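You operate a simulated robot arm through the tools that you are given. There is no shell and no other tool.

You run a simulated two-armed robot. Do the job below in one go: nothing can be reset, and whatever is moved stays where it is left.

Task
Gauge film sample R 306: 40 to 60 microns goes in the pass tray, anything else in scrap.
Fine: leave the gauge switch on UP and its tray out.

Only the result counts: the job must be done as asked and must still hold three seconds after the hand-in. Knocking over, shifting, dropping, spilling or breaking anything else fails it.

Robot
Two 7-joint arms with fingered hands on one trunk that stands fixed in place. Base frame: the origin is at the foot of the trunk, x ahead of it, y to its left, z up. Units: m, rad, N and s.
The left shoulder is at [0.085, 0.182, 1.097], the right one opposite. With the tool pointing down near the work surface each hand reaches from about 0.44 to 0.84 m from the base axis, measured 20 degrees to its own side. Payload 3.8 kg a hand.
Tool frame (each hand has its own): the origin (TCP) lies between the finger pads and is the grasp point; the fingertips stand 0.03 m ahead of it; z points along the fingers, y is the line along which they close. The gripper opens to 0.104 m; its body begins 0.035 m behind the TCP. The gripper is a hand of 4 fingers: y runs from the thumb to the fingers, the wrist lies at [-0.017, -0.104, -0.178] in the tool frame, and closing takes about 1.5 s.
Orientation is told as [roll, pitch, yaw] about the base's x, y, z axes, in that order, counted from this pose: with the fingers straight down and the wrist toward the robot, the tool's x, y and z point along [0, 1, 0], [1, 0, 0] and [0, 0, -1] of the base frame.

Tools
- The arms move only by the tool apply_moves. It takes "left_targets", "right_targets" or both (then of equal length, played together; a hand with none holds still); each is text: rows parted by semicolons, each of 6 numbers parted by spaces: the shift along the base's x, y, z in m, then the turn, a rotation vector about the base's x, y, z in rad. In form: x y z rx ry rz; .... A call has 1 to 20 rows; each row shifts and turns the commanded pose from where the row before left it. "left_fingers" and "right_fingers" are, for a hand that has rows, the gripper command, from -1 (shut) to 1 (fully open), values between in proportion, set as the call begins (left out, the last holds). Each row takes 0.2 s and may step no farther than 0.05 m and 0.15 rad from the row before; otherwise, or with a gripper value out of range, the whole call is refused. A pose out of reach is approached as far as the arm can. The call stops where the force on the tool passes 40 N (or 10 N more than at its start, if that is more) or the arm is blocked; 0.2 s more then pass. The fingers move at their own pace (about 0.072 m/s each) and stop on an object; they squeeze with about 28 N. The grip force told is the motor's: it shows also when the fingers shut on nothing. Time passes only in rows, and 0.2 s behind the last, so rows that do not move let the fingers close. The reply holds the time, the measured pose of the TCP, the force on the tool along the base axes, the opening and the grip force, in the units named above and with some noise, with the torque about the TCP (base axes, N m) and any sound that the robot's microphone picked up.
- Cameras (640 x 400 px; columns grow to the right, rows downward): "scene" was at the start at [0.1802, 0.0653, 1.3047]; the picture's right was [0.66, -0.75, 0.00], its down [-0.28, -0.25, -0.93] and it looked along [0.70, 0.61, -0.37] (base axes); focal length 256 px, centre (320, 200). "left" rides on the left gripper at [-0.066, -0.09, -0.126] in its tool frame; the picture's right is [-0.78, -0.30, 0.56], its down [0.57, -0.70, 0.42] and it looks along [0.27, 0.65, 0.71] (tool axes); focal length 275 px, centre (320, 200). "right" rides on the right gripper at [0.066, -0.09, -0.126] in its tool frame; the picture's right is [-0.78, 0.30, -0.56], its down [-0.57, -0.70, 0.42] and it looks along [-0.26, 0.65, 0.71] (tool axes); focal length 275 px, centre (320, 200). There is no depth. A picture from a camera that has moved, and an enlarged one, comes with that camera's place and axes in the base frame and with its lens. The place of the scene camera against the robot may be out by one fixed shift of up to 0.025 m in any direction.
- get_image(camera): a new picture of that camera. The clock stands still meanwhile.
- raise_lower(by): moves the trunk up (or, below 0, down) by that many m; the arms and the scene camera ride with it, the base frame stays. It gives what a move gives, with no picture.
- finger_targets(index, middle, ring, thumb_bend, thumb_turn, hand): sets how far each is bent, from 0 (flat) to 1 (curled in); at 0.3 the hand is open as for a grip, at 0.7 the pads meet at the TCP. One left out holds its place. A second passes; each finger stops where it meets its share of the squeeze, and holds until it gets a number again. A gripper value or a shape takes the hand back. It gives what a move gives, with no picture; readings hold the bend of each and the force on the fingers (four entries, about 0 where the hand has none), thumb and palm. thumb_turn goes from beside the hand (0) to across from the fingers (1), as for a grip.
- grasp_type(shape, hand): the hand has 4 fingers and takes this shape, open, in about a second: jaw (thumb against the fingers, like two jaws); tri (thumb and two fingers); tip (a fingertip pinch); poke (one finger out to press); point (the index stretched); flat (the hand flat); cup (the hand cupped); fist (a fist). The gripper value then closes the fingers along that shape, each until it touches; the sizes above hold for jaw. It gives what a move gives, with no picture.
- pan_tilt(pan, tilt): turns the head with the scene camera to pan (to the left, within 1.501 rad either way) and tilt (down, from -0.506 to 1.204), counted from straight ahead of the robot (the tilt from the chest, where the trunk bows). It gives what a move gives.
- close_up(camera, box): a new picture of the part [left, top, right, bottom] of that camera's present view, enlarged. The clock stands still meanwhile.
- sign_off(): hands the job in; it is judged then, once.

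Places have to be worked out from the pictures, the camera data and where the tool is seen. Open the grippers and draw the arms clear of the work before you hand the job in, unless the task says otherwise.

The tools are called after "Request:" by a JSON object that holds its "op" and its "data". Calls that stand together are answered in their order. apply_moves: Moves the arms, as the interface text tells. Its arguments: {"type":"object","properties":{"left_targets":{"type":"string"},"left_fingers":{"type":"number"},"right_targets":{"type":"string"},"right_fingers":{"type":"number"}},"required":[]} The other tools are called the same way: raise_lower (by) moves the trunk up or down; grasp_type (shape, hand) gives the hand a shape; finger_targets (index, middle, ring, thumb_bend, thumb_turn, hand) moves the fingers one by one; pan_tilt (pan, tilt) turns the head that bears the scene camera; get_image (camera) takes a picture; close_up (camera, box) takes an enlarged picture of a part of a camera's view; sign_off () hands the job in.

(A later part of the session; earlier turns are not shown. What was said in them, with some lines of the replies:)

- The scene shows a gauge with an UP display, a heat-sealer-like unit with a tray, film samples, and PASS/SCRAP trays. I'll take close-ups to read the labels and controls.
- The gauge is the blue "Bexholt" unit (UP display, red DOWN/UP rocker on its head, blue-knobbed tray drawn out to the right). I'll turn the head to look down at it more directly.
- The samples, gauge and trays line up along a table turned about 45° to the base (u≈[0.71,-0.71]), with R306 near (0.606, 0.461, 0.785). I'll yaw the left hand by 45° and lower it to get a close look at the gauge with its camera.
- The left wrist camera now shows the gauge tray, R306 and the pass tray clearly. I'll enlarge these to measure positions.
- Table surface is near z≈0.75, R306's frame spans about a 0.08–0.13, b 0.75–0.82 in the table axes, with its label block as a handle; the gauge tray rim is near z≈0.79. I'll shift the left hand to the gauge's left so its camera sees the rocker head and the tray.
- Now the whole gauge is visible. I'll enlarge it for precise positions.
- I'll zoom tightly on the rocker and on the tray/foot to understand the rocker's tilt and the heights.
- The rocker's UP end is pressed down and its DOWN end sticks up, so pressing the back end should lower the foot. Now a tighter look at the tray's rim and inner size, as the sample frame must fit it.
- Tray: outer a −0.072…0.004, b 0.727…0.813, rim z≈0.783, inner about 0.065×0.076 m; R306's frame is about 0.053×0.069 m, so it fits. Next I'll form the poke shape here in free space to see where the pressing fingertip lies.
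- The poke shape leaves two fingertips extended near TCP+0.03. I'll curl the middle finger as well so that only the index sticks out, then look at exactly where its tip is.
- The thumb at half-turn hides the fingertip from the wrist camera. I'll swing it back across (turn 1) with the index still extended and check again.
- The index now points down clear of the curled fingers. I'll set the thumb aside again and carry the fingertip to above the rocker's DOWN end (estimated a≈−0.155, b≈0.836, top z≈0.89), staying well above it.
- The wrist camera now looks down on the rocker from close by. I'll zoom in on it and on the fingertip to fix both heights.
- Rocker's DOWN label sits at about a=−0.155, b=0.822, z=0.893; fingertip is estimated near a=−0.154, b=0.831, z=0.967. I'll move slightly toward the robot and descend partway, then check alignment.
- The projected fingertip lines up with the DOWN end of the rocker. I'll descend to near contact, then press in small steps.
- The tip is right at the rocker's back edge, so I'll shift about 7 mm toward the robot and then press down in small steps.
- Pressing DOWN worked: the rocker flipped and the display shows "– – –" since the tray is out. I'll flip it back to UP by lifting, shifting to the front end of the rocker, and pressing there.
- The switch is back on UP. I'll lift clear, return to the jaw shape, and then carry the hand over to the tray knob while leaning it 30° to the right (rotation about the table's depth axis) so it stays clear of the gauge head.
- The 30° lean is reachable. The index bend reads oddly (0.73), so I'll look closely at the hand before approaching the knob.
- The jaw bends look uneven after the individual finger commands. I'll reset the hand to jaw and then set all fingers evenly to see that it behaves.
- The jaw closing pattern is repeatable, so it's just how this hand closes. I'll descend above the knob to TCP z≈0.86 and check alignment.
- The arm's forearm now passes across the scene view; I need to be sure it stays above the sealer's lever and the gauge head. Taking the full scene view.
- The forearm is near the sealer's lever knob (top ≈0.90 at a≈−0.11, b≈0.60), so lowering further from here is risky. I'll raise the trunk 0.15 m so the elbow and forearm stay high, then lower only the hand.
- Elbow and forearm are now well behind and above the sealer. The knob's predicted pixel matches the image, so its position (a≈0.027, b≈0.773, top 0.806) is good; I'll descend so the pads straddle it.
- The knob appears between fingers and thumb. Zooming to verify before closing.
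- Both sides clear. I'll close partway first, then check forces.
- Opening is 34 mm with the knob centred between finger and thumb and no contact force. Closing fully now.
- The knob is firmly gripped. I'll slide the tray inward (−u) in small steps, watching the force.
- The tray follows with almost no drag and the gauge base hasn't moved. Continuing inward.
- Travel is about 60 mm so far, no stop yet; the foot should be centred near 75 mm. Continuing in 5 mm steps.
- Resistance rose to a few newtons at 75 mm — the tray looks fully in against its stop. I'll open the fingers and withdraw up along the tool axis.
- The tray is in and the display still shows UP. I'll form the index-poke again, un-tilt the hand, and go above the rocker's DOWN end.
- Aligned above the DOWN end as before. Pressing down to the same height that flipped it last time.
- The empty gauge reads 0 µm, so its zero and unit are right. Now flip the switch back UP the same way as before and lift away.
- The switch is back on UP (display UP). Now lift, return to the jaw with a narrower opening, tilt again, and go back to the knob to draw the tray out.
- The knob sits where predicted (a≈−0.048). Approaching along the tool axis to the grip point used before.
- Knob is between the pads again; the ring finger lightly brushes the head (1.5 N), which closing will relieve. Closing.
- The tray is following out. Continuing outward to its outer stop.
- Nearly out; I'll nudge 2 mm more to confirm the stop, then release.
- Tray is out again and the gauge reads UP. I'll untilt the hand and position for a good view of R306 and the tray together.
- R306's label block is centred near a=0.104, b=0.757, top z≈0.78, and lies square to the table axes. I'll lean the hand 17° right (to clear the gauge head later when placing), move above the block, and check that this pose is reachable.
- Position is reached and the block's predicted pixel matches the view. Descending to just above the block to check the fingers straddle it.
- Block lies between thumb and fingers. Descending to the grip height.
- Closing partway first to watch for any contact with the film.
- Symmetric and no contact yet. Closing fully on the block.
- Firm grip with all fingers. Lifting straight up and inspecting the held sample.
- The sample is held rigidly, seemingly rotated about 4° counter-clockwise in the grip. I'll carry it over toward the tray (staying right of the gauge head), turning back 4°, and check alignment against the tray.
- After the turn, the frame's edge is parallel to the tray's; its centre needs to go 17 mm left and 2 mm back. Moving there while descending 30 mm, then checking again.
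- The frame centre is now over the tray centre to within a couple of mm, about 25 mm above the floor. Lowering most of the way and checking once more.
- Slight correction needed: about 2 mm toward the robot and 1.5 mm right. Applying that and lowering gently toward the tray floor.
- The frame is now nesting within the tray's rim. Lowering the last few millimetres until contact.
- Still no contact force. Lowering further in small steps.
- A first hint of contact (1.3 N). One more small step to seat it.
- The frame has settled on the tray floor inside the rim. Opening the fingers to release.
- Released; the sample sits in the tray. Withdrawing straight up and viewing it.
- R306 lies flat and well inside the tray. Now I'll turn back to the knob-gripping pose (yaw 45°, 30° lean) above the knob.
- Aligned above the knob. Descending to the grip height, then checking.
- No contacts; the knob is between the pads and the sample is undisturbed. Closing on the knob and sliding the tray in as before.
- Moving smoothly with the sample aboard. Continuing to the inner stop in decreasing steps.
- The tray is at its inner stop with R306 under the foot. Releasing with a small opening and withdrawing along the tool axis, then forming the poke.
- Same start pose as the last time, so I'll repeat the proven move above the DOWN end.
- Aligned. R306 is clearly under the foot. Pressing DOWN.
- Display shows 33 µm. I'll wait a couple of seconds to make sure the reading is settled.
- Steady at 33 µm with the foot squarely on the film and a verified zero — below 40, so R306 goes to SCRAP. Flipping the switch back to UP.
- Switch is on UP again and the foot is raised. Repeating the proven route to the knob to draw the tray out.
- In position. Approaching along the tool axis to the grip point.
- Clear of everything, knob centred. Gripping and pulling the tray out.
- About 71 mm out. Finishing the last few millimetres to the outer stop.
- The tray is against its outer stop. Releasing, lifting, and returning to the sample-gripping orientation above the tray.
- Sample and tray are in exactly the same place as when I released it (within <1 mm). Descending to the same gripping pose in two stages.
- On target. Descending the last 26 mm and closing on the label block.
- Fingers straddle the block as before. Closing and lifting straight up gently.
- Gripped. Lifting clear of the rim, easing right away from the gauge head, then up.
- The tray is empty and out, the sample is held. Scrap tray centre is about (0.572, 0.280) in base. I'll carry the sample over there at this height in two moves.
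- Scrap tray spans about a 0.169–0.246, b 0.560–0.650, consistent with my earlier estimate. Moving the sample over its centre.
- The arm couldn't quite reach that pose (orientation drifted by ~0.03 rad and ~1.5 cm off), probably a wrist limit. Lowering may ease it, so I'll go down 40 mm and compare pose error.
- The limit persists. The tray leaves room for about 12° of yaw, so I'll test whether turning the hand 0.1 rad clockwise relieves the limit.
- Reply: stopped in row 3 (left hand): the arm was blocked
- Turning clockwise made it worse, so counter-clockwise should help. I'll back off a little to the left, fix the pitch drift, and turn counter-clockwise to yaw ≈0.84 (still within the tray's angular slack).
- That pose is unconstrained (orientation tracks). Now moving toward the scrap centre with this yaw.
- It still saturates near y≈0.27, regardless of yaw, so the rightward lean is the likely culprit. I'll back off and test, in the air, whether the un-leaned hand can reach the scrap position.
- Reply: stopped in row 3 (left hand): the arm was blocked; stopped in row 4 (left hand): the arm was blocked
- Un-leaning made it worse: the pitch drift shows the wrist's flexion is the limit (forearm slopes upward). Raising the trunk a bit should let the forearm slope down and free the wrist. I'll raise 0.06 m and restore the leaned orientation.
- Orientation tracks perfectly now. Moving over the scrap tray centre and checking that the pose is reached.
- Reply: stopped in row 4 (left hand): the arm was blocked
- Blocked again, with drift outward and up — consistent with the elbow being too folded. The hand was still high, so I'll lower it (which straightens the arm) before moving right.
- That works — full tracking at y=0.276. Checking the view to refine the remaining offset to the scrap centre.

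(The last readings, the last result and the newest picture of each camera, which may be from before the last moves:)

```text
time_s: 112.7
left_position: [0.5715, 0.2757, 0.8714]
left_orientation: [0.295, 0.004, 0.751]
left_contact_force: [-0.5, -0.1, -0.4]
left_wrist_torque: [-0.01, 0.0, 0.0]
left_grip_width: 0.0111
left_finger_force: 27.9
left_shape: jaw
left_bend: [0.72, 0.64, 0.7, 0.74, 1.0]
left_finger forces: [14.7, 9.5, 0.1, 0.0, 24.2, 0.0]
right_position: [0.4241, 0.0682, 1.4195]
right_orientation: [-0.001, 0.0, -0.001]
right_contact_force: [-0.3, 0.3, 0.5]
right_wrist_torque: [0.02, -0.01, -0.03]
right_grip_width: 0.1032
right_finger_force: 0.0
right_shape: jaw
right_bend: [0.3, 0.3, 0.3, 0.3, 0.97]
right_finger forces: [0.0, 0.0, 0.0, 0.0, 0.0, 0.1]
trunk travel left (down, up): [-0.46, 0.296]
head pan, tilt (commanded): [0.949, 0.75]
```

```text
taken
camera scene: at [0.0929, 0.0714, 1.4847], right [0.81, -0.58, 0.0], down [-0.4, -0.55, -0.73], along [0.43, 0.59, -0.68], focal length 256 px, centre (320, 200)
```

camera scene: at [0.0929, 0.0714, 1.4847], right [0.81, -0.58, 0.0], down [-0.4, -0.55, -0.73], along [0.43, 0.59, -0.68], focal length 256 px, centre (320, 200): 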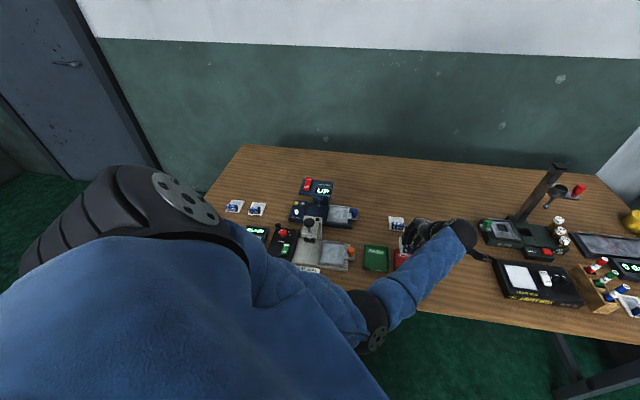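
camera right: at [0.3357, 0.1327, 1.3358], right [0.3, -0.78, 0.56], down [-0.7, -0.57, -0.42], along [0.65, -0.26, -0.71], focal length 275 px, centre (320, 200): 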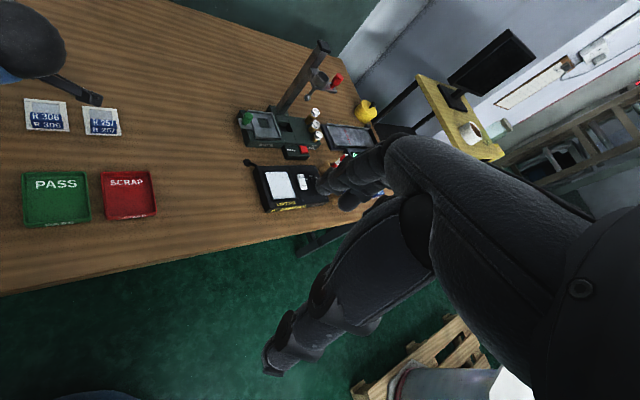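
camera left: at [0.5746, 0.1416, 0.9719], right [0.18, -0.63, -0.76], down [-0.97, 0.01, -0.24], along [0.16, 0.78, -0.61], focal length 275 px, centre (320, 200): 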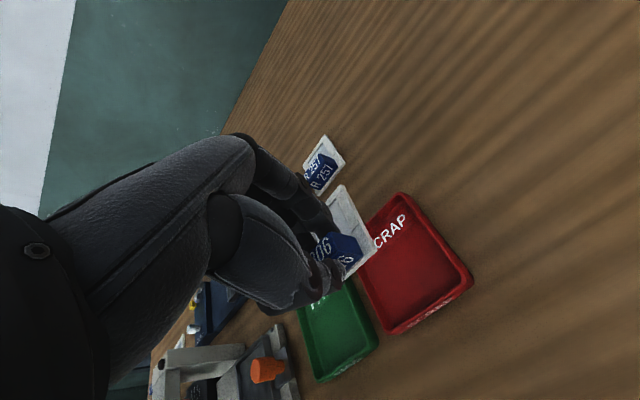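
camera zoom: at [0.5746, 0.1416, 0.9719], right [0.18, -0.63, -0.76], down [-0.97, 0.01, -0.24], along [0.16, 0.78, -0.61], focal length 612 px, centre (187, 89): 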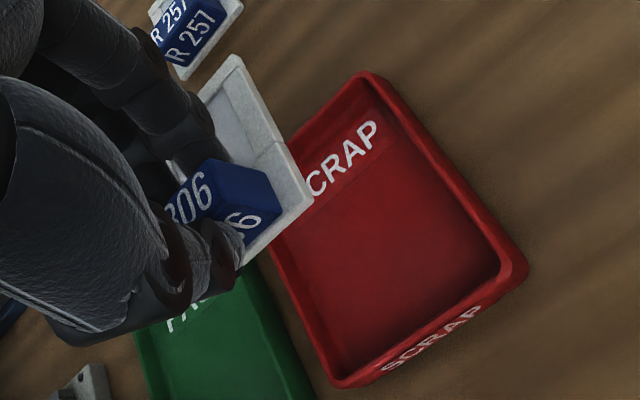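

Frame is now at about (a 0.1995, b 0.6245) with the tray centre at (0.2065, 0.6055). I'll zoom on the scrap tray to gauge its inner width before lowering.

Request:
{"op": "close_up", "data": {"camera": "left", "box": [350, 180, 480, 340]}}

Request:
{"op": "close_up", "data": {"camera": "scene", "box": [355, 230, 435, 280]}}

```text
2.50 times, centred on (415, 260) of left
camera zoom: at [0.5746, 0.1416, 0.9719], right [0.18, -0.63, -0.76], down [-0.97, 0.01, -0.24], along [0.16, 0.78, -0.61], focal length 688 px, centre (82, 50)
```

zoom: 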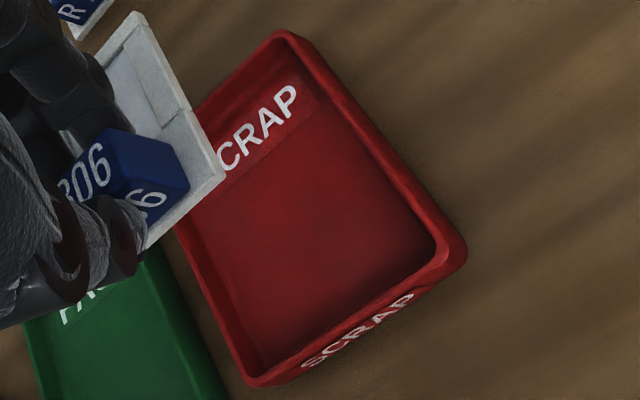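

```text
8.00 times, centred on (395, 255) of scene
camera zoom: at [0.0929, 0.0714, 1.4847], right [0.81, -0.58, 0.0], down [-0.4, -0.55, -0.73], along [0.43, 0.59, -0.68], focal length 2050 px, centre (-280, -240)
```

zoom: 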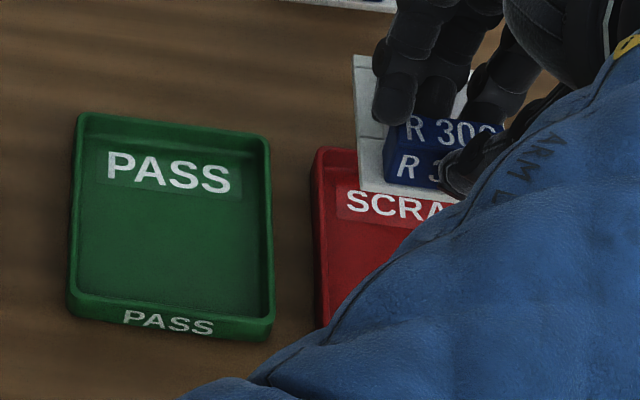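

The scrap tray's inside is about 0.074×0.082 m, so there's comfortable room. Moving to its centre while lowering 40 mm.

Request:
{"op": "apply_moves", "data": {"left_targets": "-0.0085 -0.0163 -0.01 0 0 0; 0 0 -0.015 0 0 0; 0 0 -0.01 0 0 0; 0 0 0 0 0 0"}}

Request:
{"op": "get_image", "data": {"camera": "left"}}

Request:
{"op": "close_up", "data": {"camera": "left", "box": [280, 160, 440, 320]}}

```text
time_s: 113.7
left_position: [0.5606, 0.2583, 0.8337]
left_orientation: [0.293, 0.006, 0.748]
left_contact_force: [0.1, -0.6, -0.4]
left_wrist_torque: [0.0, 0.01, 0.01]
left_grip_width: 0.0111
left_finger_force: 27.7
left_shape: jaw
left_bend: [0.72, 0.64, 0.7, 0.74, 1.0]
left_finger forces: [14.7, 9.5, 0.1, 0.0, 24.2, 0.0]
right_position: [0.4253, 0.0681, 1.4202]
right_orientation: [-0.001, 0.0, -0.002]
right_contact_force: [-0.5, -0.3, 0.4]
right_wrist_torque: [0.03, 0.0, 0.01]
right_grip_width: 0.1035
right_finger_force: 0.1
right_shape: jaw
right_bend: [0.3, 0.3, 0.3, 0.3, 0.97]
right_finger forces: [0.0, 0.1, 0.0, 0.0, 0.0, 0.0]
trunk travel left (down, up): [-0.46, 0.296]
head pan, tilt (commanded): [0.949, 0.75]
```

```text
taken
camera left: at [0.5642, 0.1223, 0.9351], right [0.17, -0.63, -0.76], down [-0.97, 0.01, -0.24], along [0.16, 0.78, -0.61], focal length 275 px, centre (320, 200)
```

left: 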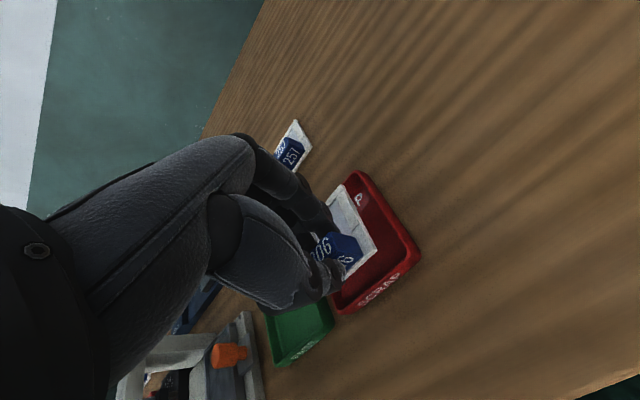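

```text
2.50 times, centred on (360, 240) of left
camera zoom: at [0.5642, 0.1223, 0.9351], right [0.17, -0.63, -0.76], down [-0.97, 0.01, -0.24], along [0.16, 0.78, -0.61], focal length 688 px, centre (220, 100)
```

zoom: 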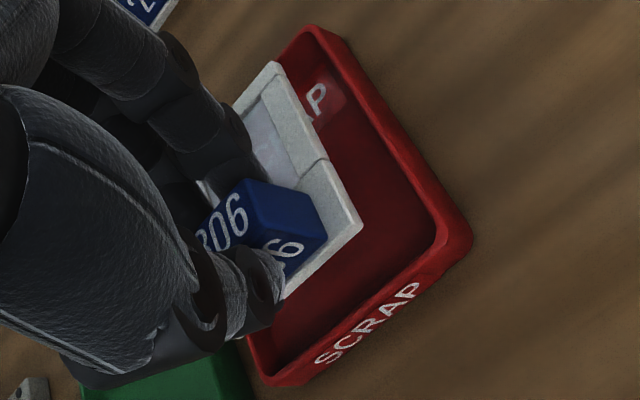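

Sample is over the tray with margins of 5–12 mm all round; nudging 3 mm back for symmetry and lowering.

Request:
{"op": "apply_moves", "data": {"left_targets": "0.0007 0.0035 -0.008 0 0 0; 0 0 -0.008 0 0 0; 0 0 -0.006 0 0 0; 0 0 0 0 0 0"}}

Request:
{"op": "close_up", "data": {"camera": "left", "box": [280, 160, 440, 320]}}

```text
time_s: 114.7
left_position: [0.5616, 0.2632, 0.8139]
left_orientation: [0.295, 0.004, 0.75]
left_contact_force: [-0.8, 0.6, -0.5]
left_wrist_torque: [0.02, 0.0, 0.0]
left_grip_width: 0.0108
left_finger_force: 27.9
left_shape: jaw
left_bend: [0.72, 0.64, 0.7, 0.74, 1.0]
left_finger forces: [14.6, 9.6, 0.0, 0.1, 24.1, 0.0]
right_position: [0.4259, 0.0685, 1.4201]
right_orientation: [0.0, 0.0, -0.001]
right_contact_force: [-0.1, -0.1, 1.0]
right_wrist_torque: [-0.01, 0.02, -0.02]
right_grip_width: 0.1039
right_finger_force: 0.1
right_shape: jaw
right_bend: [0.3, 0.3, 0.3, 0.3, 0.97]
right_finger forces: [0.0, 0.1, 0.0, 0.1, 0.1, 0.0]
trunk travel left (down, up): [-0.46, 0.296]
head pan, tilt (commanded): [0.949, 0.75]
```

```text
2.50 times, centred on (360, 240) of left
camera zoom: at [0.566, 0.1277, 0.9147], right [0.18, -0.63, -0.76], down [-0.97, 0.01, -0.24], along [0.16, 0.78, -0.61], focal length 688 px, centre (220, 100)
```

zoom: 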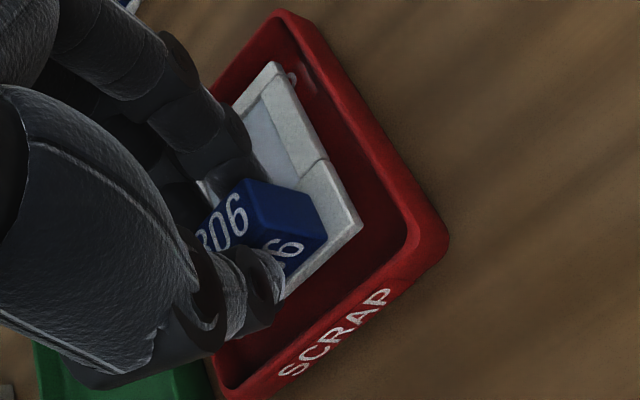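

The frame is within the walls. Lowering the last millimetres in small steps until contact.

Request:
{"op": "apply_moves", "data": {"left_targets": "0 0 -0.003 0 0 0; 0 0 -0.003 0 0 0; 0 0 0 0 0 0"}}

Request:
{"op": "close_up", "data": {"camera": "left", "box": [280, 160, 440, 320]}}

```text
time_s: 115.5
left_position: [0.5626, 0.2633, 0.8087]
left_orientation: [0.294, 0.004, 0.751]
left_contact_force: [0.4, -0.2, 1.5]
left_wrist_torque: [0.06, -0.06, 0.03]
left_grip_width: 0.011
left_finger_force: 28.5
left_shape: jaw
left_bend: [0.72, 0.64, 0.7, 0.74, 1.0]
left_finger forces: [15.1, 9.2, 0.1, 0.0, 25.1, 0.0]
right_position: [0.4252, 0.0685, 1.4201]
right_orientation: [0.0, -0.001, 0.0]
right_contact_force: [0.0, 0.1, 0.0]
right_wrist_torque: [0.0, 0.01, 0.01]
right_grip_width: 0.1038
right_finger_force: 0.0
right_shape: jaw
right_bend: [0.3, 0.3, 0.3, 0.3, 0.97]
right_finger forces: [0.1, 0.0, 0.0, 0.0, 0.0, 0.0]
trunk travel left (down, up): [-0.46, 0.296]
head pan, tilt (commanded): [0.949, 0.75]
```

```text
2.50 times, centred on (360, 240) of left
camera zoom: at [0.5655, 0.1281, 0.9094], right [0.18, -0.63, -0.76], down [-0.97, 0.01, -0.24], along [0.16, 0.78, -0.61], focal length 688 px, centre (220, 100)
```

zoom: 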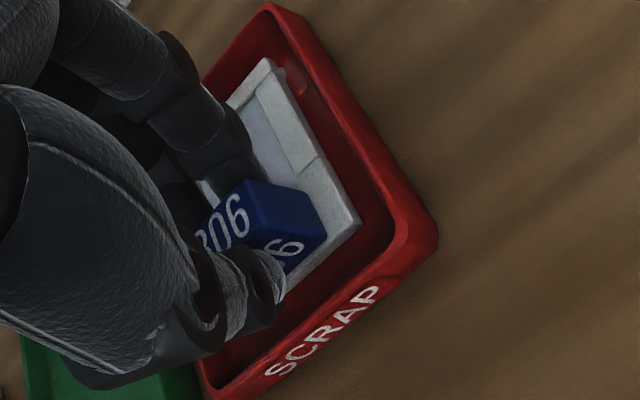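

Contact felt (1.5 N); one more millimetre, then release.

Request:
{"op": "apply_moves", "data": {"left_targets": "0 0 -0.001 0 0 0; 0 0 0 0 0 0"}}

Request:
{"op": "apply_moves", "data": {"left_targets": "0 0 0 0 0 0; 0 0 0 0 0 0; 0 0 0 0 0 0; 0 0 0 0 0 0", "left_fingers": -0.25}}

Request:
{"op": "close_up", "data": {"camera": "left", "box": [280, 160, 440, 320]}}

```text
time_s: 116.1
left_position: [0.5621, 0.2627, 0.8071]
left_orientation: [0.292, 0.001, 0.751]
left_contact_force: [-0.2, -0.3, 7.7]
left_wrist_torque: [0.09, -0.01, 0.03]
left_grip_width: 0.0112
left_finger_force: 28.4
left_shape: jaw
left_bend: [0.72, 0.64, 0.7, 0.74, 1.0]
left_finger forces: [15.6, 9.6, 0.6, 0.0, 26.4, 0.1]
right_position: [0.4249, 0.0681, 1.4209]
right_orientation: [0.0, -0.001, -0.002]
right_contact_force: [-0.1, 0.4, 0.0]
right_wrist_torque: [0.0, -0.03, -0.01]
right_grip_width: 0.1036
right_finger_force: 0.2
right_shape: jaw
right_bend: [0.3, 0.3, 0.3, 0.3, 0.97]
right_finger forces: [0.0, 0.1, 0.0, 0.1, 0.1, 0.0]
trunk travel left (down, up): [-0.46, 0.296]
head pan, tilt (commanded): [0.949, 0.75]
```

```text
time_s: 117.1
left_position: [0.5622, 0.2635, 0.8054]
left_orientation: [0.294, 0.006, 0.751]
left_contact_force: [0.0, 0.2, -0.3]
left_wrist_torque: [0.02, 0.03, 0.0]
left_grip_width: 0.0384
left_finger_force: 0.1
left_shape: jaw
left_bend: [0.74, 0.5, 0.47, 0.73, 1.0]
left_finger forces: [0.0, 0.1, 0.0, 0.0, 0.4, 0.1]
right_position: [0.4253, 0.069, 1.4191]
right_orientation: [0.0, 0.001, 0.002]
right_contact_force: [-0.1, 0.5, -0.7]
right_wrist_torque: [0.02, -0.05, -0.01]
right_grip_width: 0.1033
right_finger_force: 0.2
right_shape: jaw
right_bend: [0.3, 0.3, 0.3, 0.3, 0.97]
right_finger forces: [0.0, 0.0, 0.0, 0.1, 0.0, 0.0]
trunk travel left (down, up): [-0.46, 0.296]
head pan, tilt (commanded): [0.949, 0.75]
```

```text
2.50 times, centred on (360, 240) of left
camera zoom: at [0.5655, 0.1285, 0.9074], right [0.18, -0.63, -0.76], down [-0.97, 0.01, -0.24], along [0.16, 0.78, -0.61], focal length 688 px, centre (220, 100)
```

zoom: 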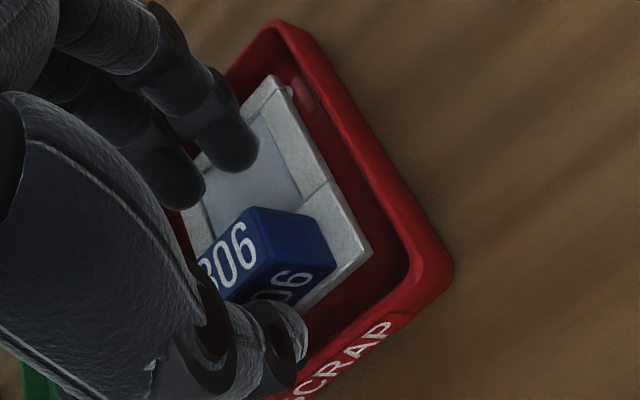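

The tray appears to have slid ~9 mm toward the robot: the opening thumb pushed its front wall from inside. I'll ease the thumb off the wall by closing slightly, then lift straight out and assess.

Request:
{"op": "apply_moves", "data": {"left_targets": "0 0 0 0 0 0; 0 0 0 0 0 0", "left_fingers": -0.42}}

Request:
{"op": "apply_moves", "data": {"left_targets": "0 0 0.01 0 0 0; 0 0 0.02 0 0 0; 0 0 0.03 0 0 0; 0 0 0 0 0 0"}}

Request:
{"op": "get_image", "data": {"camera": "left"}}

Request:
{"op": "close_up", "data": {"camera": "left", "box": [280, 160, 440, 320]}}

```text
time_s: 117.7
left_position: [0.5619, 0.2631, 0.8061]
left_orientation: [0.294, 0.003, 0.749]
left_contact_force: [0.6, 0.3, 0.4]
left_wrist_torque: [0.02, 0.0, 0.01]
left_grip_width: 0.0304
left_finger_force: 0.1
left_shape: jaw
left_bend: [0.74, 0.54, 0.51, 0.73, 1.0]
left_finger forces: [0.0, 0.0, 0.0, 0.0, 0.1, 0.1]
right_position: [0.425, 0.0677, 1.4208]
right_orientation: [0.0, 0.001, 0.0]
right_contact_force: [0.2, -0.6, 0.0]
right_wrist_torque: [0.01, 0.0, -0.04]
right_grip_width: 0.1039
right_finger_force: 0.0
right_shape: jaw
right_bend: [0.3, 0.3, 0.3, 0.3, 0.97]
right_finger forces: [0.1, 0.1, 0.0, 0.0, 0.0, 0.0]
trunk travel left (down, up): [-0.46, 0.296]
head pan, tilt (commanded): [0.949, 0.75]
```

```text
time_s: 118.7
left_position: [0.5613, 0.2654, 0.8676]
left_orientation: [0.295, 0.005, 0.75]
left_contact_force: [0.2, 0.5, 0.5]
left_wrist_torque: [-0.01, 0.01, 0.01]
left_grip_width: 0.0304
left_finger_force: 0.0
left_shape: jaw
left_bend: [0.74, 0.54, 0.51, 0.73, 1.0]
left_finger forces: [0.0, 0.1, 0.1, 0.0, 0.0, 0.0]
right_position: [0.4254, 0.0683, 1.419]
right_orientation: [0.0, 0.001, -0.001]
right_contact_force: [0.1, 0.1, -0.1]
right_wrist_torque: [-0.01, 0.03, -0.03]
right_grip_width: 0.1038
right_finger_force: 0.1
right_shape: jaw
right_bend: [0.3, 0.3, 0.3, 0.3, 0.97]
right_finger forces: [0.1, 0.0, 0.0, 0.0, 0.0, 0.1]
trunk travel left (down, up): [-0.46, 0.296]
head pan, tilt (commanded): [0.949, 0.75]
```

```text
taken
camera left: at [0.5647, 0.1296, 0.9687], right [0.18, -0.63, -0.76], down [-0.97, 0.01, -0.24], along [0.16, 0.78, -0.61], focal length 275 px, centre (320, 200)
```

left: 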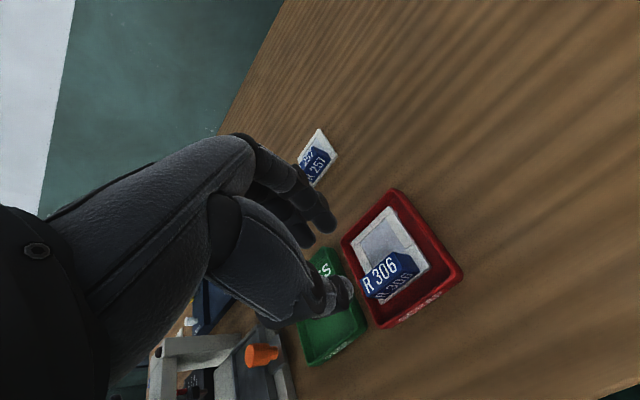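

```text
2.50 times, centred on (360, 240) of left
camera zoom: at [0.5647, 0.1296, 0.9687], right [0.18, -0.63, -0.76], down [-0.97, 0.01, -0.24], along [0.16, 0.78, -0.61], focal length 688 px, centre (220, 100)
```

zoom: 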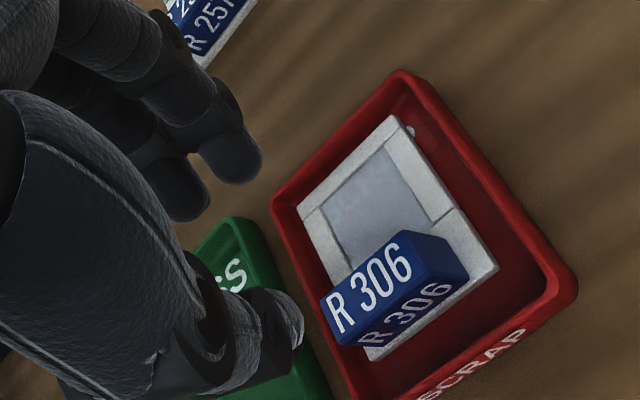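

R306 lies flat in the scrap tray, but the tray did shift ~8 mm toward the robot. To restore it, I'll regrip the sample's block and use the frame against the tray's back wall to slide the tray back ~8 mm, then release by opening only the fingers (not the thumb).

Request:
{"op": "apply_moves", "data": {"left_targets": "0 0 -0.03 0 0 0; 0 0 -0.02 0 0 0; 0 0 -0.008 0 0 0; 0 0 0 0 0 0"}}

Request:
{"op": "close_up", "data": {"camera": "left", "box": [280, 160, 440, 320]}}

```text
time_s: 119.7
left_position: [0.5624, 0.2636, 0.8094]
left_orientation: [0.293, 0.004, 0.749]
left_contact_force: [-0.1, -0.3, -0.2]
left_wrist_torque: [0.02, 0.01, -0.02]
left_grip_width: 0.0306
left_finger_force: 0.0
left_shape: jaw
left_bend: [0.74, 0.54, 0.51, 0.73, 1.0]
left_finger forces: [0.0, 0.0, 0.0, 0.1, 0.0, 0.0]
right_position: [0.4251, 0.0691, 1.4199]
right_orientation: [-0.001, 0.001, 0.001]
right_contact_force: [-1.2, -0.4, 0.3]
right_wrist_torque: [0.01, 0.04, -0.01]
right_grip_width: 0.1035
right_finger_force: 0.1
right_shape: jaw
right_bend: [0.3, 0.3, 0.3, 0.3, 0.97]
right_finger forces: [0.0, 0.0, 0.0, 0.1, 0.0, 0.1]
trunk travel left (down, up): [-0.46, 0.296]
head pan, tilt (commanded): [0.949, 0.75]
```

```text
2.50 times, centred on (360, 240) of left
camera zoom: at [0.5658, 0.1281, 0.911], right [0.18, -0.63, -0.76], down [-0.97, 0.01, -0.24], along [0.16, 0.78, -0.61], focal length 688 px, centre (220, 100)
```

zoom: 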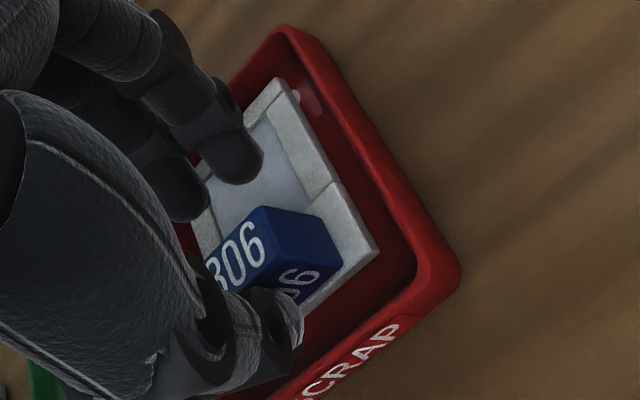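

The thumb is close to the block's front, so simply moving the hand in +b will push block → frame → tray wall. Moving about 8 mm in small steps and checking.

Request:
{"op": "apply_moves", "data": {"left_targets": "0.002 0.002 0 0 0 0; 0.002 0.002 0 0 0 0; 0.002 0.002 0 0 0 0; 0 0 0 0 0 0"}}

Request:
{"op": "close_up", "data": {"camera": "left", "box": [280, 160, 440, 320]}}

```text
time_s: 120.7
left_position: [0.5674, 0.2698, 0.8086]
left_orientation: [0.293, 0.004, 0.751]
left_contact_force: [-1.0, 0.2, -1.1]
left_wrist_torque: [0.03, 0.0, 0.0]
left_grip_width: 0.0306
left_finger_force: 0.1
left_shape: jaw
left_bend: [0.74, 0.54, 0.51, 0.73, 1.0]
left_finger forces: [0.0, 0.0, 0.0, 0.0, 1.0, 0.0]
right_position: [0.4252, 0.0681, 1.4212]
right_orientation: [0.0, 0.0, -0.001]
right_contact_force: [0.2, 0.7, 0.1]
right_wrist_torque: [0.03, 0.0, 0.01]
right_grip_width: 0.1036
right_finger_force: 0.0
right_shape: jaw
right_bend: [0.3, 0.3, 0.3, 0.3, 0.97]
right_finger forces: [0.0, 0.1, 0.0, 0.0, 0.0, 0.0]
trunk travel left (down, up): [-0.46, 0.296]
head pan, tilt (commanded): [0.949, 0.75]
```

```text
2.50 times, centred on (360, 240) of left
camera zoom: at [0.5712, 0.134, 0.9104], right [0.18, -0.63, -0.76], down [-0.97, 0.01, -0.24], along [0.16, 0.78, -0.61], focal length 688 px, centre (220, 100)
```

zoom: 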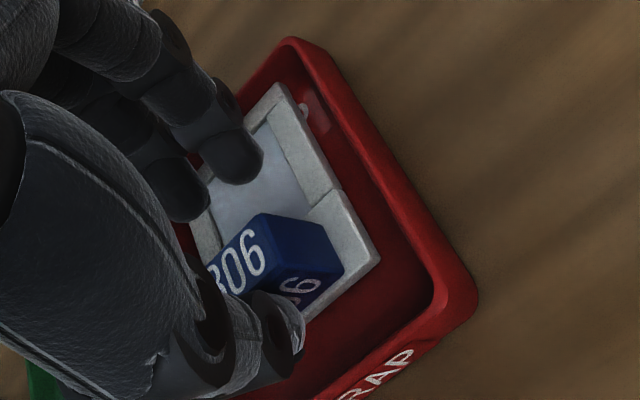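

The thumb has contacted the block and the frame is sliding; the tray has barely begun to move. Pushing on in small steps.

Request:
{"op": "apply_moves", "data": {"left_targets": "0.0018 0.0018 0 0 0 0; 0.0018 0.0018 0 0 0 0; 0 0 0 0 0 0"}}

Request:
{"op": "close_up", "data": {"camera": "left", "box": [280, 160, 440, 320]}}

```text
time_s: 121.5
left_position: [0.5719, 0.271, 0.8081]
left_orientation: [0.294, 0.003, 0.751]
left_contact_force: [-0.4, -0.1, 0.5]
left_wrist_torque: [-0.05, 0.03, -0.01]
left_grip_width: 0.0307
left_finger_force: 0.1
left_shape: jaw
left_bend: [0.74, 0.54, 0.51, 0.73, 1.0]
left_finger forces: [0.0, 0.0, 0.0, 0.0, 1.1, 0.0]
right_position: [0.4254, 0.068, 1.4197]
right_orientation: [0.0, 0.001, -0.001]
right_contact_force: [0.3, -0.1, 0.1]
right_wrist_torque: [0.0, -0.01, -0.02]
right_grip_width: 0.1038
right_finger_force: 0.1
right_shape: jaw
right_bend: [0.3, 0.3, 0.3, 0.3, 0.97]
right_finger forces: [0.1, 0.0, 0.0, 0.0, 0.0, 0.1]
trunk travel left (down, up): [-0.46, 0.296]
head pan, tilt (commanded): [0.949, 0.75]
```

```text
2.50 times, centred on (360, 240) of left
camera zoom: at [0.5748, 0.1377, 0.9101], right [0.18, -0.63, -0.76], down [-0.97, 0.01, -0.24], along [0.16, 0.78, -0.61], focal length 688 px, centre (220, 100)
```

zoom: 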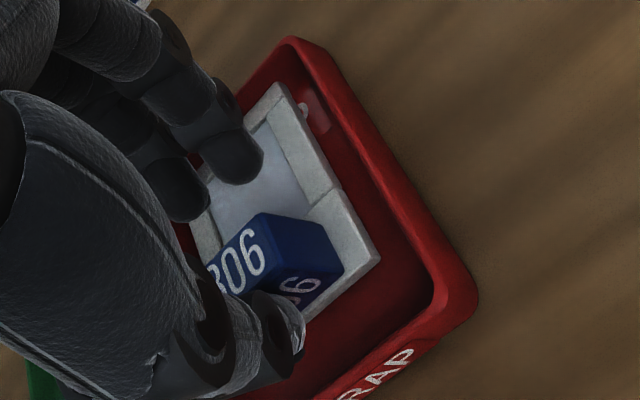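

Now the tray moves along with the frame (fixed in the image), having advanced ~5–7 mm. About 2 mm more brings it back to its original place.

Request:
{"op": "apply_moves", "data": {"left_targets": "0.0015 0.0015 0 0 0 0; 0 0 0 0 0 0"}}

Request:
{"op": "close_up", "data": {"camera": "left", "box": [280, 160, 440, 320]}}

Request:
{"op": "get_image", "data": {"camera": "left"}}

```text
time_s: 122.1
left_position: [0.5719, 0.2744, 0.8079]
left_orientation: [0.295, 0.003, 0.75]
left_contact_force: [-0.8, -0.9, 0.9]
left_wrist_torque: [-0.03, 0.03, 0.0]
left_grip_width: 0.0309
left_finger_force: 0.0
left_shape: jaw
left_bend: [0.74, 0.54, 0.51, 0.73, 1.0]
left_finger forces: [0.1, 0.1, 0.1, 0.1, 1.1, 0.0]
right_position: [0.4249, 0.0678, 1.42]
right_orientation: [0.0, -0.001, -0.001]
right_contact_force: [0.5, -0.5, 0.2]
right_wrist_torque: [-0.01, 0.0, 0.01]
right_grip_width: 0.1037
right_finger_force: 0.0
right_shape: jaw
right_bend: [0.3, 0.3, 0.3, 0.3, 0.97]
right_finger forces: [0.1, 0.0, 0.1, 0.1, 0.1, 0.1]
trunk travel left (down, up): [-0.46, 0.296]
head pan, tilt (commanded): [0.949, 0.75]
```

```text
2.50 times, centred on (360, 240) of left
camera zoom: at [0.5763, 0.1394, 0.9096], right [0.18, -0.63, -0.76], down [-0.97, 0.01, -0.24], along [0.16, 0.78, -0.61], focal length 688 px, centre (220, 100)
```

zoom: 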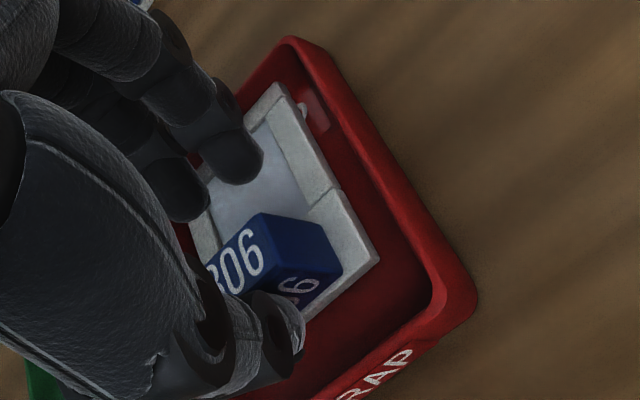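

```text
taken
camera left: at [0.5763, 0.1394, 0.9096], right [0.18, -0.63, -0.76], down [-0.97, 0.01, -0.24], along [0.16, 0.78, -0.61], focal length 275 px, centre (320, 200)
```

left: 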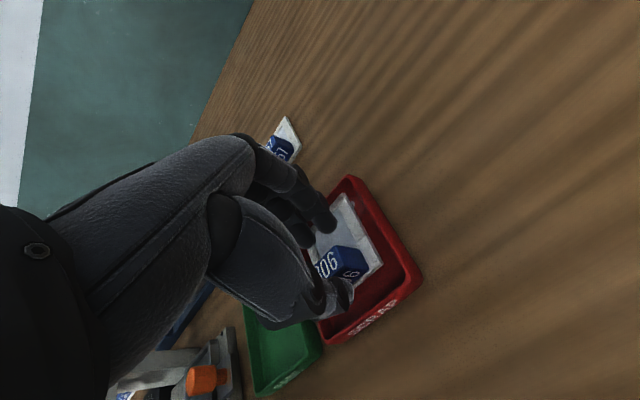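

The tray is back at its original position (front corner b≈0.561). Backing the thumb off 1.5 mm and lifting straight up.

Request:
{"op": "apply_moves", "data": {"left_targets": "-0.0012 -0.0012 0 0 0 0; 0 0 0.01 0 0 0; 0 0 0.02 0 0 0; 0 0 0.03 0 0 0; 0 0 0 0 0 0"}}

Request:
{"op": "get_image", "data": {"camera": "left"}}

Request:
{"op": "close_up", "data": {"camera": "left", "box": [280, 160, 440, 320]}}

```text
time_s: 123.3
left_position: [0.5729, 0.2731, 0.8682]
left_orientation: [0.296, 0.005, 0.751]
left_contact_force: [0.2, 0.1, 0.0]
left_wrist_torque: [-0.01, 0.02, -0.01]
left_grip_width: 0.0303
left_finger_force: 0.0
left_shape: jaw
left_bend: [0.74, 0.54, 0.51, 0.73, 1.0]
left_finger forces: [0.1, 0.1, 0.0, 0.1, 0.0, 0.0]
right_position: [0.4259, 0.0692, 1.4197]
right_orientation: [0.001, 0.0, -0.001]
right_contact_force: [-0.1, 0.0, -0.1]
right_wrist_torque: [0.03, 0.0, 0.01]
right_grip_width: 0.1036
right_finger_force: 0.0
right_shape: jaw
right_bend: [0.3, 0.3, 0.3, 0.3, 0.97]
right_finger forces: [0.1, 0.0, 0.0, 0.0, 0.0, 0.0]
trunk travel left (down, up): [-0.46, 0.296]
head pan, tilt (commanded): [0.949, 0.75]
```

```text
taken
camera left: at [0.5768, 0.1375, 0.9695], right [0.18, -0.63, -0.76], down [-0.97, 0.01, -0.24], along [0.16, 0.78, -0.61], focal length 275 px, centre (320, 200)
```

left: 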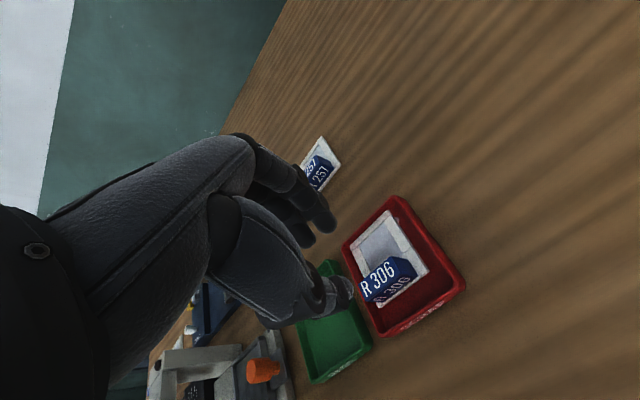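

```text
2.50 times, centred on (360, 240) of left
camera zoom: at [0.5768, 0.1375, 0.9695], right [0.18, -0.63, -0.76], down [-0.97, 0.01, -0.24], along [0.16, 0.78, -0.61], focal length 688 px, centre (220, 100)
```

zoom: 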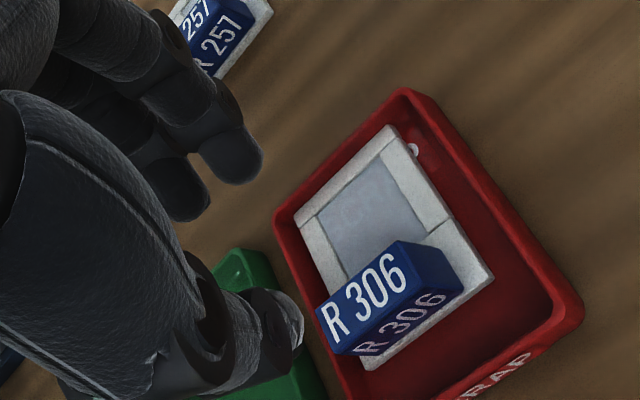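

The scrap tray is back to within ~1–2 mm of its original corners, with R306 lying flat inside. Now I'll open the hand and draw the left arm up and away.

Request:
{"op": "apply_moves", "data": {"left_targets": "0 0 0.045 0 0 0; 0 0 0.045 0 0 0; 0 0 0.045 0 0 0; 0 0 0.045 0 0 0; -0.02 0.03 0.03 -0.07 -0.07 0; -0.02 0.03 0.03 -0.07 -0.07 0; -0.03 0.03 0.02 -0.07 -0.07 -0.1; -0.03 0.03 0 0 0 -0.1; -0.03 0.03 0 0 0 -0.1; 0 0 0 0 0 0"}}

Request:
{"op": "get_image", "data": {"camera": "scene"}}

```text
time_s: 125.5
left_position: [0.442, 0.4217, 1.1292]
left_orientation: [-0.003, -0.013, 0.449]
left_contact_force: [0.4, 0.4, 0.5]
left_wrist_torque: [0.01, -0.03, -0.02]
left_grip_width: 0.0301
left_finger_force: 0.2
left_shape: jaw
left_bend: [0.74, 0.54, 0.52, 0.73, 1.0]
left_finger forces: [0.1, 0.0, 0.1, 0.1, 0.0, 0.1]
right_position: [0.4258, 0.0674, 1.4199]
right_orientation: [0.0, 0.001, 0.001]
right_contact_force: [0.4, 0.3, 0.2]
right_wrist_torque: [0.0, 0.01, 0.04]
right_grip_width: 0.1038
right_finger_force: 0.1
right_shape: jaw
right_bend: [0.3, 0.3, 0.3, 0.3, 0.97]
right_finger forces: [0.0, 0.1, 0.0, 0.0, 0.0, 0.0]
trunk travel left (down, up): [-0.46, 0.296]
head pan, tilt (commanded): [0.949, 0.75]
```

```text
taken
camera scene: at [0.0932, 0.0703, 1.4847], right [0.81, -0.58, 0.0], down [-0.4, -0.55, -0.73], along [0.43, 0.6, -0.68], focal length 256 px, centre (320, 200)
```

scene: 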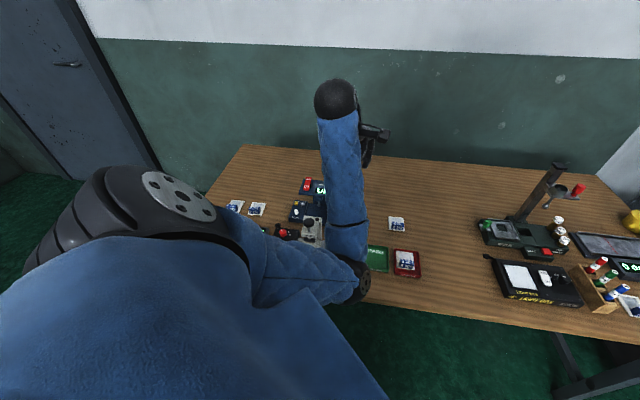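

R306 is visible inside the scrap tray. Drawing the arm further up and to the left with the hand open to view the whole bench.

Request:
{"op": "apply_moves", "data": {"left_targets": "-0.02 0.02 0.035 0 0 -0.1; -0.02 0.02 0.035 0 0 -0.1; -0.02 0.02 0.035 0 0 -0.1; -0.02 0.03 0.03 0 0 -0.1; -0.02 0.03 0.02 0 0 0; -0.02 0.03 0 0 0 0; 0 0 0 0 0 0; 0 0 0 0 0 0", "left_fingers": 1}}

Request:
{"op": "get_image", "data": {"camera": "scene"}}

Request:
{"op": "get_image", "data": {"camera": "left"}}

```text
time_s: 127.3
left_position: [0.3229, 0.574, 1.285]
left_orientation: [-0.004, -0.01, 0.054]
left_contact_force: [-0.2, -0.6, -0.6]
left_wrist_torque: [0.01, 0.03, 0.02]
left_grip_width: 0.1037
left_finger_force: 0.1
left_shape: jaw
left_bend: [0.3, 0.3, 0.3, 0.3, 0.97]
left_finger forces: [0.0, 0.0, 0.0, 0.0, 0.0, 0.1]
right_position: [0.4249, 0.0686, 1.4198]
right_orientation: [0.0, 0.0, 0.0]
right_contact_force: [-0.8, 0.4, -0.2]
right_wrist_torque: [-0.01, 0.01, 0.0]
right_grip_width: 0.1035
right_finger_force: 0.1
right_shape: jaw
right_bend: [0.3, 0.3, 0.3, 0.3, 0.97]
right_finger forces: [0.0, 0.0, 0.0, 0.0, 0.0, 0.0]
trunk travel left (down, up): [-0.46, 0.296]
head pan, tilt (commanded): [0.949, 0.75]
```

```text
taken
camera scene: at [0.0925, 0.0717, 1.4847], right [0.81, -0.58, 0.0], down [-0.4, -0.56, -0.73], along [0.43, 0.59, -0.68], focal length 256 px, centre (320, 200)
```

scene: 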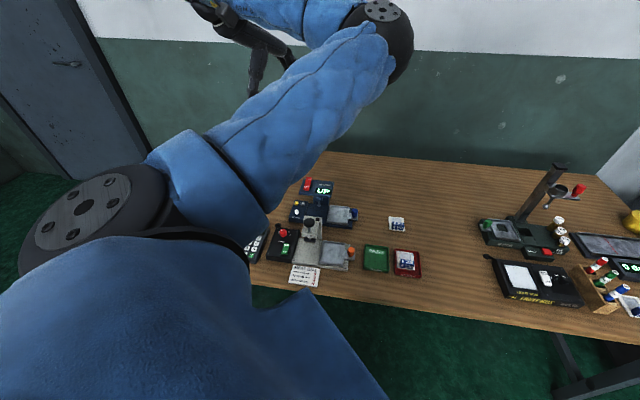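

```text
taken
camera left: at [0.2354, 0.5023, 1.4085], right [-0.25, -0.79, -0.56], down [-0.72, 0.53, -0.43], along [0.64, 0.3, -0.71], focal length 275 px, centre (320, 200)
```

left: 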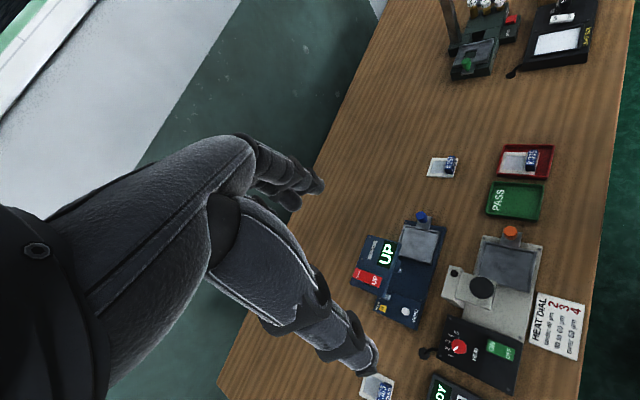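

Everything is visible now. I'll zoom in to check the gauge (UP, tray out), R306 in scrap, and that trays and neighbours are in place.

Request:
{"op": "close_up", "data": {"camera": "left", "box": [340, 120, 580, 340]}}

Request:
{"op": "close_up", "data": {"camera": "scene", "box": [280, 170, 430, 280]}}

Request:
{"op": "close_up", "data": {"camera": "scene", "box": [350, 205, 430, 285]}}

```text
1.82 times, centred on (460, 230) of left
camera zoom: at [0.2354, 0.5023, 1.4085], right [-0.25, -0.79, -0.56], down [-0.72, 0.53, -0.43], along [0.64, 0.3, -0.71], focal length 500 px, centre (66, 146)
```

zoom: 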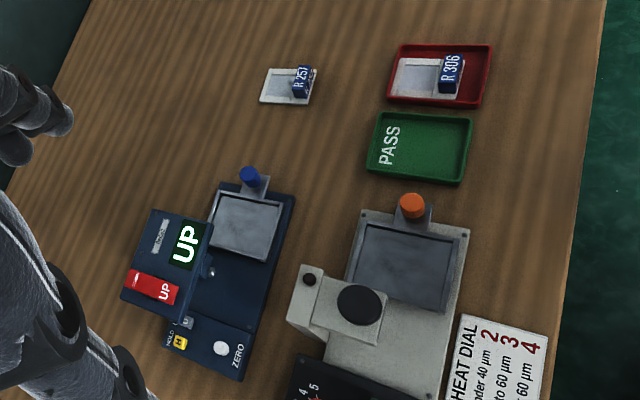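

```text
3.64 times, centred on (355, 225) of scene
camera zoom: at [0.0925, 0.0717, 1.4847], right [0.81, -0.58, 0.0], down [-0.4, -0.56, -0.73], along [0.43, 0.59, -0.68], focal length 932 px, centre (193, 109)
```

zoom: 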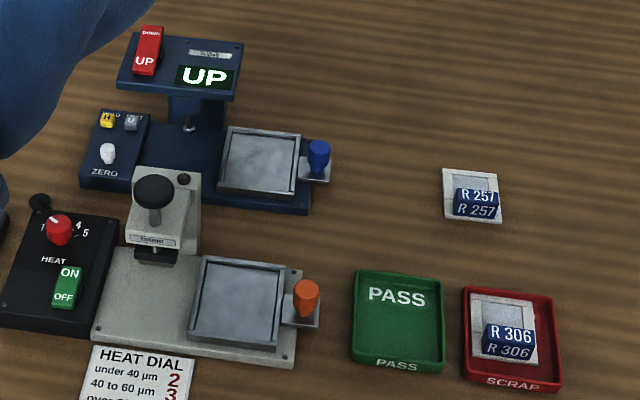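

```text
5.00 times, centred on (390, 245) of scene
camera zoom: at [0.0925, 0.0717, 1.4847], right [0.81, -0.58, 0.0], down [-0.4, -0.56, -0.73], along [0.43, 0.59, -0.68], focal length 1282 px, centre (-30, -25)
```

zoom: 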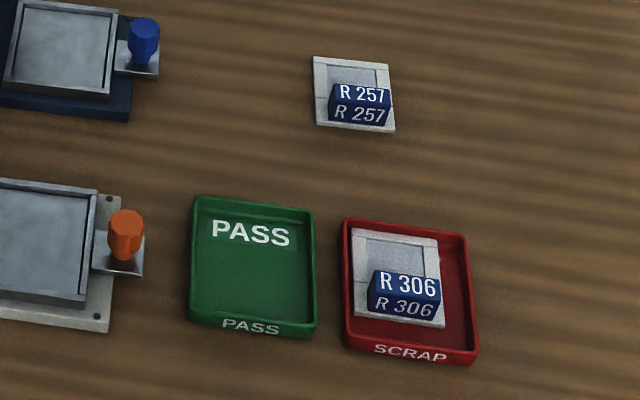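

R306 is in scrap, the gauge shows UP with its tray out. I want to double-check the scrap tray's position against the pass tray more precisely, so a few tight close-ups.

Request:
{"op": "close_up", "data": {"camera": "scene", "box": [358, 238, 428, 284]}}

Request:
{"op": "close_up", "data": {"camera": "left", "box": [480, 135, 570, 225]}}

Request:
{"op": "pan_tilt", "data": {"pan": 0.723, "tilt": 0.6}}

Request:
{"op": "get_image", "data": {"camera": "scene"}}

```text
8.70 times, centred on (393, 261) of scene
camera zoom: at [0.0925, 0.0717, 1.4847], right [0.81, -0.58, 0.0], down [-0.4, -0.56, -0.73], along [0.43, 0.59, -0.68], focal length 2229 px, centre (-315, -330)
```

zoom: 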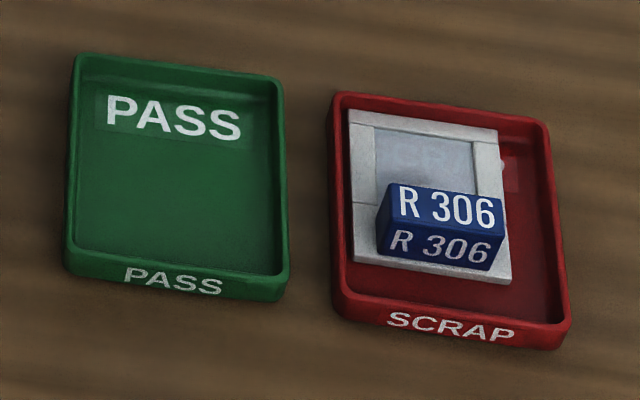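

```text
4.44 times, centred on (525, 180) of left
camera zoom: at [0.2354, 0.5023, 1.4085], right [-0.25, -0.79, -0.56], down [-0.72, 0.53, -0.43], along [0.64, 0.3, -0.71], focal length 1224 px, centre (-591, 289)
```

zoom: 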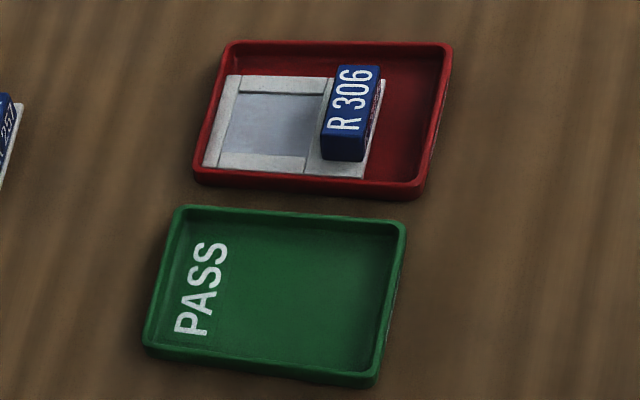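

```text
time_s: 128.1
left_position: [0.3224, 0.5735, 1.2836]
left_orientation: [-0.003, -0.01, 0.053]
left_contact_force: [-0.1, -0.5, -0.9]
left_wrist_torque: [-0.02, 0.04, -0.02]
left_grip_width: 0.1038
left_finger_force: 0.0
left_shape: jaw
left_bend: [0.3, 0.3, 0.3, 0.3, 0.97]
left_finger forces: [0.0, 0.0, 0.1, 0.0, 0.1, 0.1]
right_position: [0.4243, 0.0679, 1.42]
right_orientation: [0.0, 0.0, 0.001]
right_contact_force: [-0.2, -1.4, -0.7]
right_wrist_torque: [0.01, -0.02, 0.01]
right_grip_width: 0.1036
right_finger_force: 0.1
right_shape: jaw
right_bend: [0.3, 0.3, 0.3, 0.3, 0.97]
right_finger forces: [0.0, 0.0, 0.1, 0.0, 0.1, 0.0]
trunk travel left (down, up): [-0.46, 0.296]
head pan, tilt (commanded): [0.723, 0.6]
```

```text
taken
camera scene: at [0.1108, 0.0622, 1.4976], right [0.66, -0.75, 0.0], down [-0.42, -0.37, -0.82], along [0.62, 0.55, -0.57], focal length 256 px, centre (320, 200)
```

scene: 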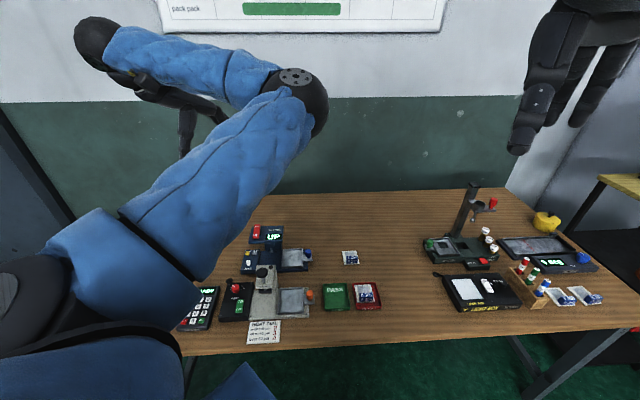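

All checks agree: R306 (33 µm) lies flat in the scrap tray, whose corners match the original within ~1 mm. The gauge shows UP with its tray at the outer stop and its base unmoved, and both hands are open and clear. Handing in.

Request:
{"op": "sign_off", "data": {}}

```text
The job is handed in.
```

Film sample R 306 measured 33 µm, below the 40 to 60 range, so it is in the scrap tray. I checked the empty gauge before measuring and it read 0 µm.

- **Gauge:** the switch is on UP and the tray is out at its stop. The gauge itself has not moved.
- **Scrap tray:** it slid about 9 mm toward the robot when I released the sample into it. I pushed it back, and the pictures show it within about 1 mm of where it started.
- **Sample:** it lies flat inside the scrap tray.
- **Arms:** both grippers are open and both arms are clear of the work. The trunk was left raised 0.21 m above its starting height.
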